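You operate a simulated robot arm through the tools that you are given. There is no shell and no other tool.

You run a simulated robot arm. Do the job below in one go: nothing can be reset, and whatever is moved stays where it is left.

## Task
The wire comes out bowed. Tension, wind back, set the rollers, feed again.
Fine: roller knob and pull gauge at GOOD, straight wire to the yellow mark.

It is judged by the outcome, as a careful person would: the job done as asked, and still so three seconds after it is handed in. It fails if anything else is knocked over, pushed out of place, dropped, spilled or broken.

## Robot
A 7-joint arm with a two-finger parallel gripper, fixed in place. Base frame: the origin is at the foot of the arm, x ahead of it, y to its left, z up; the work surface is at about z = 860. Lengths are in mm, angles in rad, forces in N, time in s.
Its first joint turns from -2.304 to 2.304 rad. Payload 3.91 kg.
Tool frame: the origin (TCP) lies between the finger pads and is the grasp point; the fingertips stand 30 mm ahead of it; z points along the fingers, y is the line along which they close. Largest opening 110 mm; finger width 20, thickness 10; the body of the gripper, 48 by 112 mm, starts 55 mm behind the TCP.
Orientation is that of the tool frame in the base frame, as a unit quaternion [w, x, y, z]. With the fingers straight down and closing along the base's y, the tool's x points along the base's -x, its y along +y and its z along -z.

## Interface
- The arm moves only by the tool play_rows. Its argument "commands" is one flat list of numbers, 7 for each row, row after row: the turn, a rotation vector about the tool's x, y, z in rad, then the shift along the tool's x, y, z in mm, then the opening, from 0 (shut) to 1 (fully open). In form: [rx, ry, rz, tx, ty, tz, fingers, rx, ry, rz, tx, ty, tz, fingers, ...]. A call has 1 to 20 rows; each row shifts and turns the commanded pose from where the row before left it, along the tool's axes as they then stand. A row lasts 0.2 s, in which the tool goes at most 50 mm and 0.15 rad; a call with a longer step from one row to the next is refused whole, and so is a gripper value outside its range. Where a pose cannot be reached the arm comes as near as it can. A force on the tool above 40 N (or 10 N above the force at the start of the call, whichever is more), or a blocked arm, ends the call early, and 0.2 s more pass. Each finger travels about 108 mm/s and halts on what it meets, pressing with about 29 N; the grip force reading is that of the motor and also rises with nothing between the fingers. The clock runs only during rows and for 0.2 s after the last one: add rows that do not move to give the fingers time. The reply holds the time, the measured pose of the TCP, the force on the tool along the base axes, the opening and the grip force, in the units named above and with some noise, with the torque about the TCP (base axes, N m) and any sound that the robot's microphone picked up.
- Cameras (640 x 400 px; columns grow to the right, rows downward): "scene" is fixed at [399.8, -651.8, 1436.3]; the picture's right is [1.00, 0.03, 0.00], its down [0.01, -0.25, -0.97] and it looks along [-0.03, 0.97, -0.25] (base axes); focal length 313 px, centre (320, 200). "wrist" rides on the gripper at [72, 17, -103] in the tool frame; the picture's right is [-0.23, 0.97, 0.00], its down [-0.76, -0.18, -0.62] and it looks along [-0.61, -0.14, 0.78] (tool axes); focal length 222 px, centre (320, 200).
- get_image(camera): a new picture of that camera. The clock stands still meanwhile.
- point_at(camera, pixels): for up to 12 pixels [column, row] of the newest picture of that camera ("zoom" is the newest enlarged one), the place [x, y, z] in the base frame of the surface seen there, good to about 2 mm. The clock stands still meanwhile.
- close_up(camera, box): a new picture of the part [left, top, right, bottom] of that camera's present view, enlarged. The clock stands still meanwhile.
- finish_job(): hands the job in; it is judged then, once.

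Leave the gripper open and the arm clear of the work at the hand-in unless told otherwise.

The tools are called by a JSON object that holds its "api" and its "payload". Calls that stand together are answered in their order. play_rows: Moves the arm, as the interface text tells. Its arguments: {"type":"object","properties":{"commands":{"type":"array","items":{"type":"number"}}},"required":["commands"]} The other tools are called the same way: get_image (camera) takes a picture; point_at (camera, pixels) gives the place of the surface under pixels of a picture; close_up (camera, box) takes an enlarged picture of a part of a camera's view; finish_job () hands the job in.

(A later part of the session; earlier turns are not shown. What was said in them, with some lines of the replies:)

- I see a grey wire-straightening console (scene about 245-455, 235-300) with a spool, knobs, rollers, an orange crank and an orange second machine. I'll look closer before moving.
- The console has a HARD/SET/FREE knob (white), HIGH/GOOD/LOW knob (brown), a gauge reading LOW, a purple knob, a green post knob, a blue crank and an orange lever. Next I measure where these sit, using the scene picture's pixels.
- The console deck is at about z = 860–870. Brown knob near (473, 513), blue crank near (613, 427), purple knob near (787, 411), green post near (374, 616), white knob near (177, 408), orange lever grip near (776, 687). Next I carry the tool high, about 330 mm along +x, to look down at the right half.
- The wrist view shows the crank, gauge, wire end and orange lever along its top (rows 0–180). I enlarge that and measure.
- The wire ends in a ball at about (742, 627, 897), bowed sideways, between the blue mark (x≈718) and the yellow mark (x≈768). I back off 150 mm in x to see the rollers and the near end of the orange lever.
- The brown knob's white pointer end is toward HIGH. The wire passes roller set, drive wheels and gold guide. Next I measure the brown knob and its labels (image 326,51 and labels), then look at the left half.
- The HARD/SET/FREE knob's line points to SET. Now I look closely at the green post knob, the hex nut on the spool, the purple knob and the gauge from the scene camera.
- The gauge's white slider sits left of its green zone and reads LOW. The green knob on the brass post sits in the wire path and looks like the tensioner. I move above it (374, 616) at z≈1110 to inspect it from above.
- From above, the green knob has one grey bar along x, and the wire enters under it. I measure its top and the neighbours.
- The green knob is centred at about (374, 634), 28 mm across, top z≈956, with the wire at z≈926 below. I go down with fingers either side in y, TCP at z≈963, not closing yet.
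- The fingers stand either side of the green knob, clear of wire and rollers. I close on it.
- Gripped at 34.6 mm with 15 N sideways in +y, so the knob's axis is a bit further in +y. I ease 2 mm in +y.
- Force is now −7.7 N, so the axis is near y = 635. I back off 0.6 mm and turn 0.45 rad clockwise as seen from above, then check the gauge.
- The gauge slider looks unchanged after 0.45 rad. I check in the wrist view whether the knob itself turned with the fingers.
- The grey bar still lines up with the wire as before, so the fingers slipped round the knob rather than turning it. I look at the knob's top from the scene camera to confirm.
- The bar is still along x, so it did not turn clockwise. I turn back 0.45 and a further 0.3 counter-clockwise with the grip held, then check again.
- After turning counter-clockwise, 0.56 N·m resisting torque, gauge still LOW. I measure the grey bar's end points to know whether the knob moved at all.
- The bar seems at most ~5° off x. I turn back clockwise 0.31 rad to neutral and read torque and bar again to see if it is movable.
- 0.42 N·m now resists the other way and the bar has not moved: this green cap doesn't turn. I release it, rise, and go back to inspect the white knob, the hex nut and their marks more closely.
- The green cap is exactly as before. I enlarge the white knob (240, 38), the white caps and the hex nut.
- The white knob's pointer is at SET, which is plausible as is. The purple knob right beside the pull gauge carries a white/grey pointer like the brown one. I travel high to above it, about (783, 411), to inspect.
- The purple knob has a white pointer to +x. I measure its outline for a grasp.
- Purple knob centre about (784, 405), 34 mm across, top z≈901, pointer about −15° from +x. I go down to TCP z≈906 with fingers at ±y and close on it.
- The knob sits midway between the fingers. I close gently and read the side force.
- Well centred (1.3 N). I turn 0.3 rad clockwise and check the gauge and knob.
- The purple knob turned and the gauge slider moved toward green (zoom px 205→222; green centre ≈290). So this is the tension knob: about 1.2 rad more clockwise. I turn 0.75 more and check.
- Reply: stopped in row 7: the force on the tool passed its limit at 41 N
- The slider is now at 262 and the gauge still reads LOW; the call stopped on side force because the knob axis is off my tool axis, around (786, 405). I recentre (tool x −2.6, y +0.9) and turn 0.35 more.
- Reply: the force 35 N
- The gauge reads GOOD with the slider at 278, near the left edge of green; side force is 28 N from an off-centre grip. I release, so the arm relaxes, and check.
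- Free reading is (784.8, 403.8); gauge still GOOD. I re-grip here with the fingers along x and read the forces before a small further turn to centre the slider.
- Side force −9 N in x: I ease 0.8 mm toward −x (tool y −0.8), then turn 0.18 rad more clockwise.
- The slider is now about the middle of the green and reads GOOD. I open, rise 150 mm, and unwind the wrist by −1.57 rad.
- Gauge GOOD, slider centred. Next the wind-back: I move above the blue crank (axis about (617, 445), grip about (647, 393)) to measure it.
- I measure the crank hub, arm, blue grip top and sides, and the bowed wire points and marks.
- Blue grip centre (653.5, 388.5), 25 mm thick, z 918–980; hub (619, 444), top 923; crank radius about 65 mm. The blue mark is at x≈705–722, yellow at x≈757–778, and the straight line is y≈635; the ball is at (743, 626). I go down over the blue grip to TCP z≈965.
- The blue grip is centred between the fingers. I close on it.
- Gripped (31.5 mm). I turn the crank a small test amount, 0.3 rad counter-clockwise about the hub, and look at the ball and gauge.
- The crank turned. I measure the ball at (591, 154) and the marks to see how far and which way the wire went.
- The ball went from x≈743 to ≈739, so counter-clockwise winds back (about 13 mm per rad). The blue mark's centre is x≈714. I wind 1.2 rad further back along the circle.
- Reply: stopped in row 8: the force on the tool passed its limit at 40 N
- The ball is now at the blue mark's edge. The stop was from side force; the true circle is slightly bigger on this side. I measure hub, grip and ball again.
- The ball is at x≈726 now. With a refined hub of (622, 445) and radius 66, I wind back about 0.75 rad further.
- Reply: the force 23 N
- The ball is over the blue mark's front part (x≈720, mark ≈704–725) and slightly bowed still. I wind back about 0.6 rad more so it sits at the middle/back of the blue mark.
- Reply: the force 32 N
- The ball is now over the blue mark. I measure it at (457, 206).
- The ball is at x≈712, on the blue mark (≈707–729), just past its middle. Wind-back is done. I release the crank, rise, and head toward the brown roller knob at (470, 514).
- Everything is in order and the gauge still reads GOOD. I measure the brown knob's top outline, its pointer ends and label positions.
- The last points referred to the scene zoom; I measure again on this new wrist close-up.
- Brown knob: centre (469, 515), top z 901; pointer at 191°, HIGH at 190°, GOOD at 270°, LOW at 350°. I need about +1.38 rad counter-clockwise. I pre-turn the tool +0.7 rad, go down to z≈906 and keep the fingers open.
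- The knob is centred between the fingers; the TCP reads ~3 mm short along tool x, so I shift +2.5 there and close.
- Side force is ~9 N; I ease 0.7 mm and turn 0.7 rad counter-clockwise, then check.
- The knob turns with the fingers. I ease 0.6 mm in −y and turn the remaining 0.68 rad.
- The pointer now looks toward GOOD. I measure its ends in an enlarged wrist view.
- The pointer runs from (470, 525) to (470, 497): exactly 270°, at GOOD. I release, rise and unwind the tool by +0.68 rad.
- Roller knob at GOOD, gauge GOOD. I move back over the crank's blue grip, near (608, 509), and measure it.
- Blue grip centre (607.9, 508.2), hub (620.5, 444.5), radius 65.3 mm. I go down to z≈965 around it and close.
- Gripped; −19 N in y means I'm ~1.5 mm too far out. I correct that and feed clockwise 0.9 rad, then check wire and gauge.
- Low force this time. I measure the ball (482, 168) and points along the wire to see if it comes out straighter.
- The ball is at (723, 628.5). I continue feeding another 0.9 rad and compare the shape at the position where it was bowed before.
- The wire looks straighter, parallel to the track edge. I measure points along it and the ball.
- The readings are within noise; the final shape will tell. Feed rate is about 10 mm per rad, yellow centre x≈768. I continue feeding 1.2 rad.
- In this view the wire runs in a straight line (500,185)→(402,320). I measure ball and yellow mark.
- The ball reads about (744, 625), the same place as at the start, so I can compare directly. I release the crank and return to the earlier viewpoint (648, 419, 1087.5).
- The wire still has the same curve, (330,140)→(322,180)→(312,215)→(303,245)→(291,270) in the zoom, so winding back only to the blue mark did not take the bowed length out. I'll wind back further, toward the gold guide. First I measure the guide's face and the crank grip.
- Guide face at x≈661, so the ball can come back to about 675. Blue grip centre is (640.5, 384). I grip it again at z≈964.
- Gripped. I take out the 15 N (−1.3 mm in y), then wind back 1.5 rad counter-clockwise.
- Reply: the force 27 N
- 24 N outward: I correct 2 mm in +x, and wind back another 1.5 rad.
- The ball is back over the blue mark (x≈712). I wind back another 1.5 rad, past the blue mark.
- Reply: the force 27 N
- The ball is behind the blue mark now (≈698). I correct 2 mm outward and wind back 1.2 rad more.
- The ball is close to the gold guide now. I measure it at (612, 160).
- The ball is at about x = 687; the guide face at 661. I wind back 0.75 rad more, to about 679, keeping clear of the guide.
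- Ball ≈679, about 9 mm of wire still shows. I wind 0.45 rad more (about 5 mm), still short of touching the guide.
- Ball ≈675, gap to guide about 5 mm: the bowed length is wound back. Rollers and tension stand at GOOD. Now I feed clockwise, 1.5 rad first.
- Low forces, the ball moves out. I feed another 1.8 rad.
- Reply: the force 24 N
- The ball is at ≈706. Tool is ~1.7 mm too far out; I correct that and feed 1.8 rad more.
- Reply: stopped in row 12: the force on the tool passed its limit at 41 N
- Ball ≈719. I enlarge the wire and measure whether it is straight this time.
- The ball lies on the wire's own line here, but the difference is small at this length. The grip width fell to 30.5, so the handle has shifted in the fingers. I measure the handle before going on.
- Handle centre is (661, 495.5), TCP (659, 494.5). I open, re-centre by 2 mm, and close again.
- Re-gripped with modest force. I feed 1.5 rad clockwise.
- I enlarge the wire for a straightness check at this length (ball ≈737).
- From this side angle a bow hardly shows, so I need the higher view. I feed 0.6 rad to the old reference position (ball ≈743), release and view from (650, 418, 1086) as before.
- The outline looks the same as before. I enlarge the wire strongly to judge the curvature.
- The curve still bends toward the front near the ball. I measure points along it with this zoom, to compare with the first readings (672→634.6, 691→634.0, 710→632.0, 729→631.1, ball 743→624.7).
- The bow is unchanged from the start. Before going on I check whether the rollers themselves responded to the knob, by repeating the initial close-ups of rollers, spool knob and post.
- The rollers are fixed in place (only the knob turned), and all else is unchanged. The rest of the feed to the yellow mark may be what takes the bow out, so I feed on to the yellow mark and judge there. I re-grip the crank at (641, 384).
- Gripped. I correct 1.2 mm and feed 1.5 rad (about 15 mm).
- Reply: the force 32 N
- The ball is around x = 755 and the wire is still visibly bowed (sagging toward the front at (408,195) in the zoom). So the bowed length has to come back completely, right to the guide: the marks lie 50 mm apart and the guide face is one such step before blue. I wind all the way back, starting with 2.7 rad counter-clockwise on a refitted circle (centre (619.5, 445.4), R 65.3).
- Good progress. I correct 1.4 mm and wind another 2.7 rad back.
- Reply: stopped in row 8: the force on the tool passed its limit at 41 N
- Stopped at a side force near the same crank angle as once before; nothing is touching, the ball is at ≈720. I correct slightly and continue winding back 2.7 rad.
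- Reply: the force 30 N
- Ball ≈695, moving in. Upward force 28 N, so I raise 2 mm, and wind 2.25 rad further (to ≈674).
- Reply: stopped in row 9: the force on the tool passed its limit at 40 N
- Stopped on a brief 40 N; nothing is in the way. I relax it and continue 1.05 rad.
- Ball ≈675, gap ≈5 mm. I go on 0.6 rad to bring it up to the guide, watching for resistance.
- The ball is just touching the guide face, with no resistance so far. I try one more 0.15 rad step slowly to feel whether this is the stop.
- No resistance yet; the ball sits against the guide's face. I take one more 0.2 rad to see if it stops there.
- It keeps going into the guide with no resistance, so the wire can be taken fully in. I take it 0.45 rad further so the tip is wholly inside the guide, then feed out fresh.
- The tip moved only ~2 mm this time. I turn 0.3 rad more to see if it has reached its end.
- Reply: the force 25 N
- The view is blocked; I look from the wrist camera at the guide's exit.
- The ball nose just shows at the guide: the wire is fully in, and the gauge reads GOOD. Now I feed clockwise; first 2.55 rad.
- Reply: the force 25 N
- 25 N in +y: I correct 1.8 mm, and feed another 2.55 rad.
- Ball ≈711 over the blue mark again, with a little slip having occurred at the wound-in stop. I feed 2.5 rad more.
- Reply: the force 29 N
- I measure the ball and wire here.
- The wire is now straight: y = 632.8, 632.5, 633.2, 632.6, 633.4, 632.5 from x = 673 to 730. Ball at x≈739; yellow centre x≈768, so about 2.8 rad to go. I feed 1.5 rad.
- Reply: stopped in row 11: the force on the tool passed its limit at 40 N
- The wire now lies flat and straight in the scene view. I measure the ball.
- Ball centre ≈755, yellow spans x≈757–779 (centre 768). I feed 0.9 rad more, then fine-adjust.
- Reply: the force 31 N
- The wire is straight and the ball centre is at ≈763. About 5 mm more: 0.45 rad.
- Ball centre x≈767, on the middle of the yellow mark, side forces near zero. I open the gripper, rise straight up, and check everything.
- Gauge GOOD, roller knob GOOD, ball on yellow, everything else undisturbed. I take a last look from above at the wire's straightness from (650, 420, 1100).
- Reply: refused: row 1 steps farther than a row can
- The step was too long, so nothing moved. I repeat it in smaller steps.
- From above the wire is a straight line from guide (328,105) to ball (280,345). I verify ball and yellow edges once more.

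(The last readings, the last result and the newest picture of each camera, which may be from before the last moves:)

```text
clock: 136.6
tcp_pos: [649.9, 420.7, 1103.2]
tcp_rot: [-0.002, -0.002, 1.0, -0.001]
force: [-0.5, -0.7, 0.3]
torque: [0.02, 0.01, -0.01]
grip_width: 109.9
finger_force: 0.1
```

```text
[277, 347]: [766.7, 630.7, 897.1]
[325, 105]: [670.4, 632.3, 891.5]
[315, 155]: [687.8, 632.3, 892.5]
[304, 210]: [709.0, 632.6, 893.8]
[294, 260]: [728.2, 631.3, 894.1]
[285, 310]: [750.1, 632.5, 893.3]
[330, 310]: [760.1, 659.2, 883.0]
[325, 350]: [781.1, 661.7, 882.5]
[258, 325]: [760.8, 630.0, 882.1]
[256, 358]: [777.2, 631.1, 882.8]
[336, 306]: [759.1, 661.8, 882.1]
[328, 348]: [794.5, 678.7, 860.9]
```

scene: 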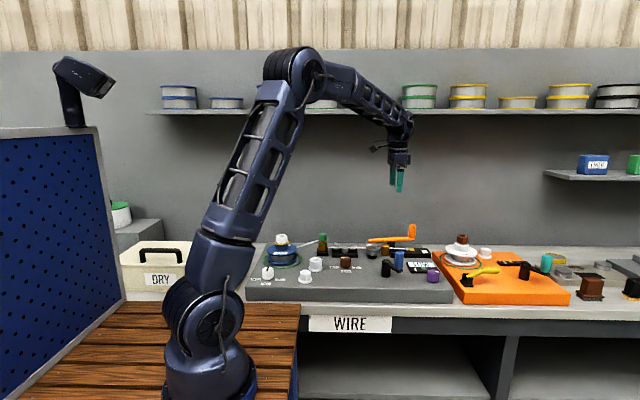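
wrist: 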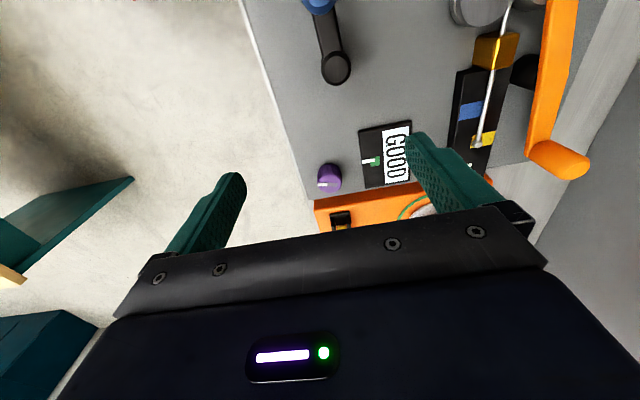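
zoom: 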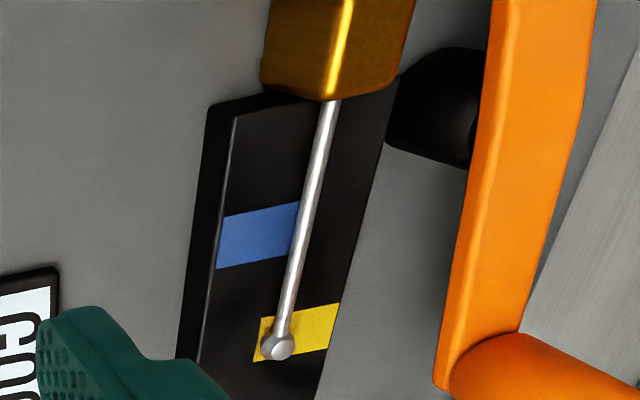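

Ball x = 766.7 on the yellow mark (758–780), wire y constant at 632 ± 0.7. The arm goes up and back to its starting place, gripper open.

{"api": "play_rows", "payload": {"commands": [0, 0, 0, 0, 0, -40, 1, 0, 0, 0, 0, 0, -40, 1, 0, 0, 0, 0, 0, -40, 1, 0, 0, 0, 46, 11, 0, 1, 0, 0, 0, 46, 11, 0, 1, 0, 0, 0, 46, 11, 0, 1, 0, 0, 0, 46, 11, 0, 1, 0, 0, 0, 46, 11, 0, 1, 0, 0, 0, 46, 11, 0, 1, 0, 0, 0, 46, 11, 0, 1, 0, 0, 0, 18, 3, 0, 1, 0, 0, 0, 0, 0, 0, 1]}}

{"api": "get_image", "payload": {"camera": "scene"}}

{"api": "close_up", "payload": {"camera": "scene", "box": [340, 215, 460, 305]}}

```text
clock: 139.2
tcp_pos: [309.8, 501.0, 1222.9]
tcp_rot: [-0.001, -0.002, 1.0, -0.001]
force: [-0.1, -0.2, 0.0]
torque: [0.01, 0.01, 0.03]
grip_width: 109.9
finger_force: 0.0
```

```text
taken
```

scene: 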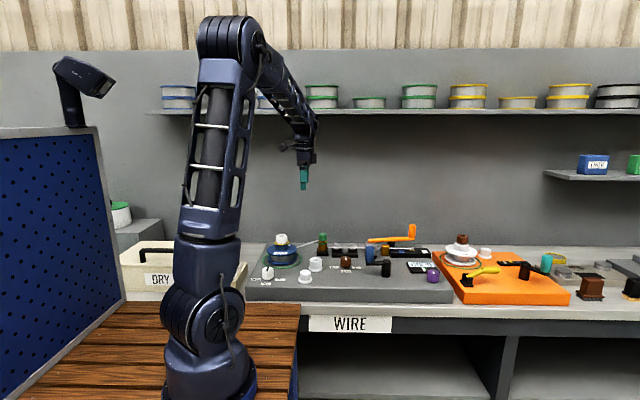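

```text
4.44 times, centred on (400, 260) of scene
```

zoom: 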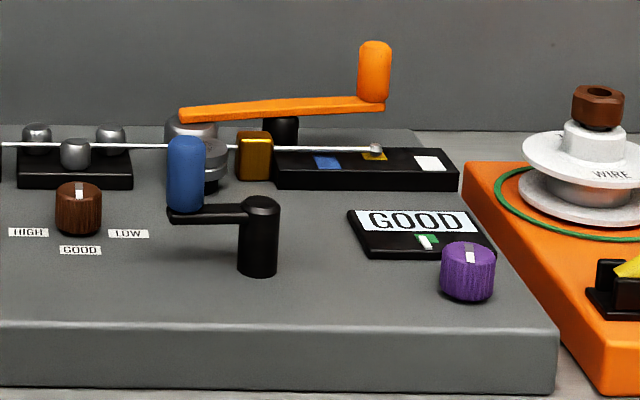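

The roller knob and pull gauge are both at GOOD, and the wire is straight with its ball on the yellow mark. Nothing else has moved, the arm is clear and the gripper is open. I hand the job in.

{"api": "finish_job", "payload": {}}

```text
The job is handed in.
```

The job is handed in. The roller knob points at GOOD, the pull gauge reads GOOD, and the wire comes out straight with its ball tip on the yellow mark.

- **Tension:** The purple knob beside the gauge sets the tension. I turned it clockwise about 1.6 rad until the slider sat mid-green.
- **Wind back:** Winding back only to the blue mark, and later to about 5 mm short of the guide, left the wire as bowed as before. The bow cleared only after I wound the wire fully into the gold guide and fed it out again. At the end of that wind-back the crank slipped slightly, and the tip had stopped moving.
- **Rollers:** The brown knob is turned from HIGH to GOOD, measured within about 1° of the label.
- **Feed:** The ball is at x ≈ 767 mm; the yellow mark spans about 758–780 mm. Along the wire, y stays within about 1 mm.

Before finding the purple knob I gripped the green cap on the brass post and tried to turn it both ways. It did not turn, and it looked unchanged afterwards. Several crank moves stopped on the 40 N force limit because my grip was slightly off the crank's circle. I re-centred and carried on each time. The last pictures show nothing else disturbed, and the arm is back at its starting place with the gripper open.
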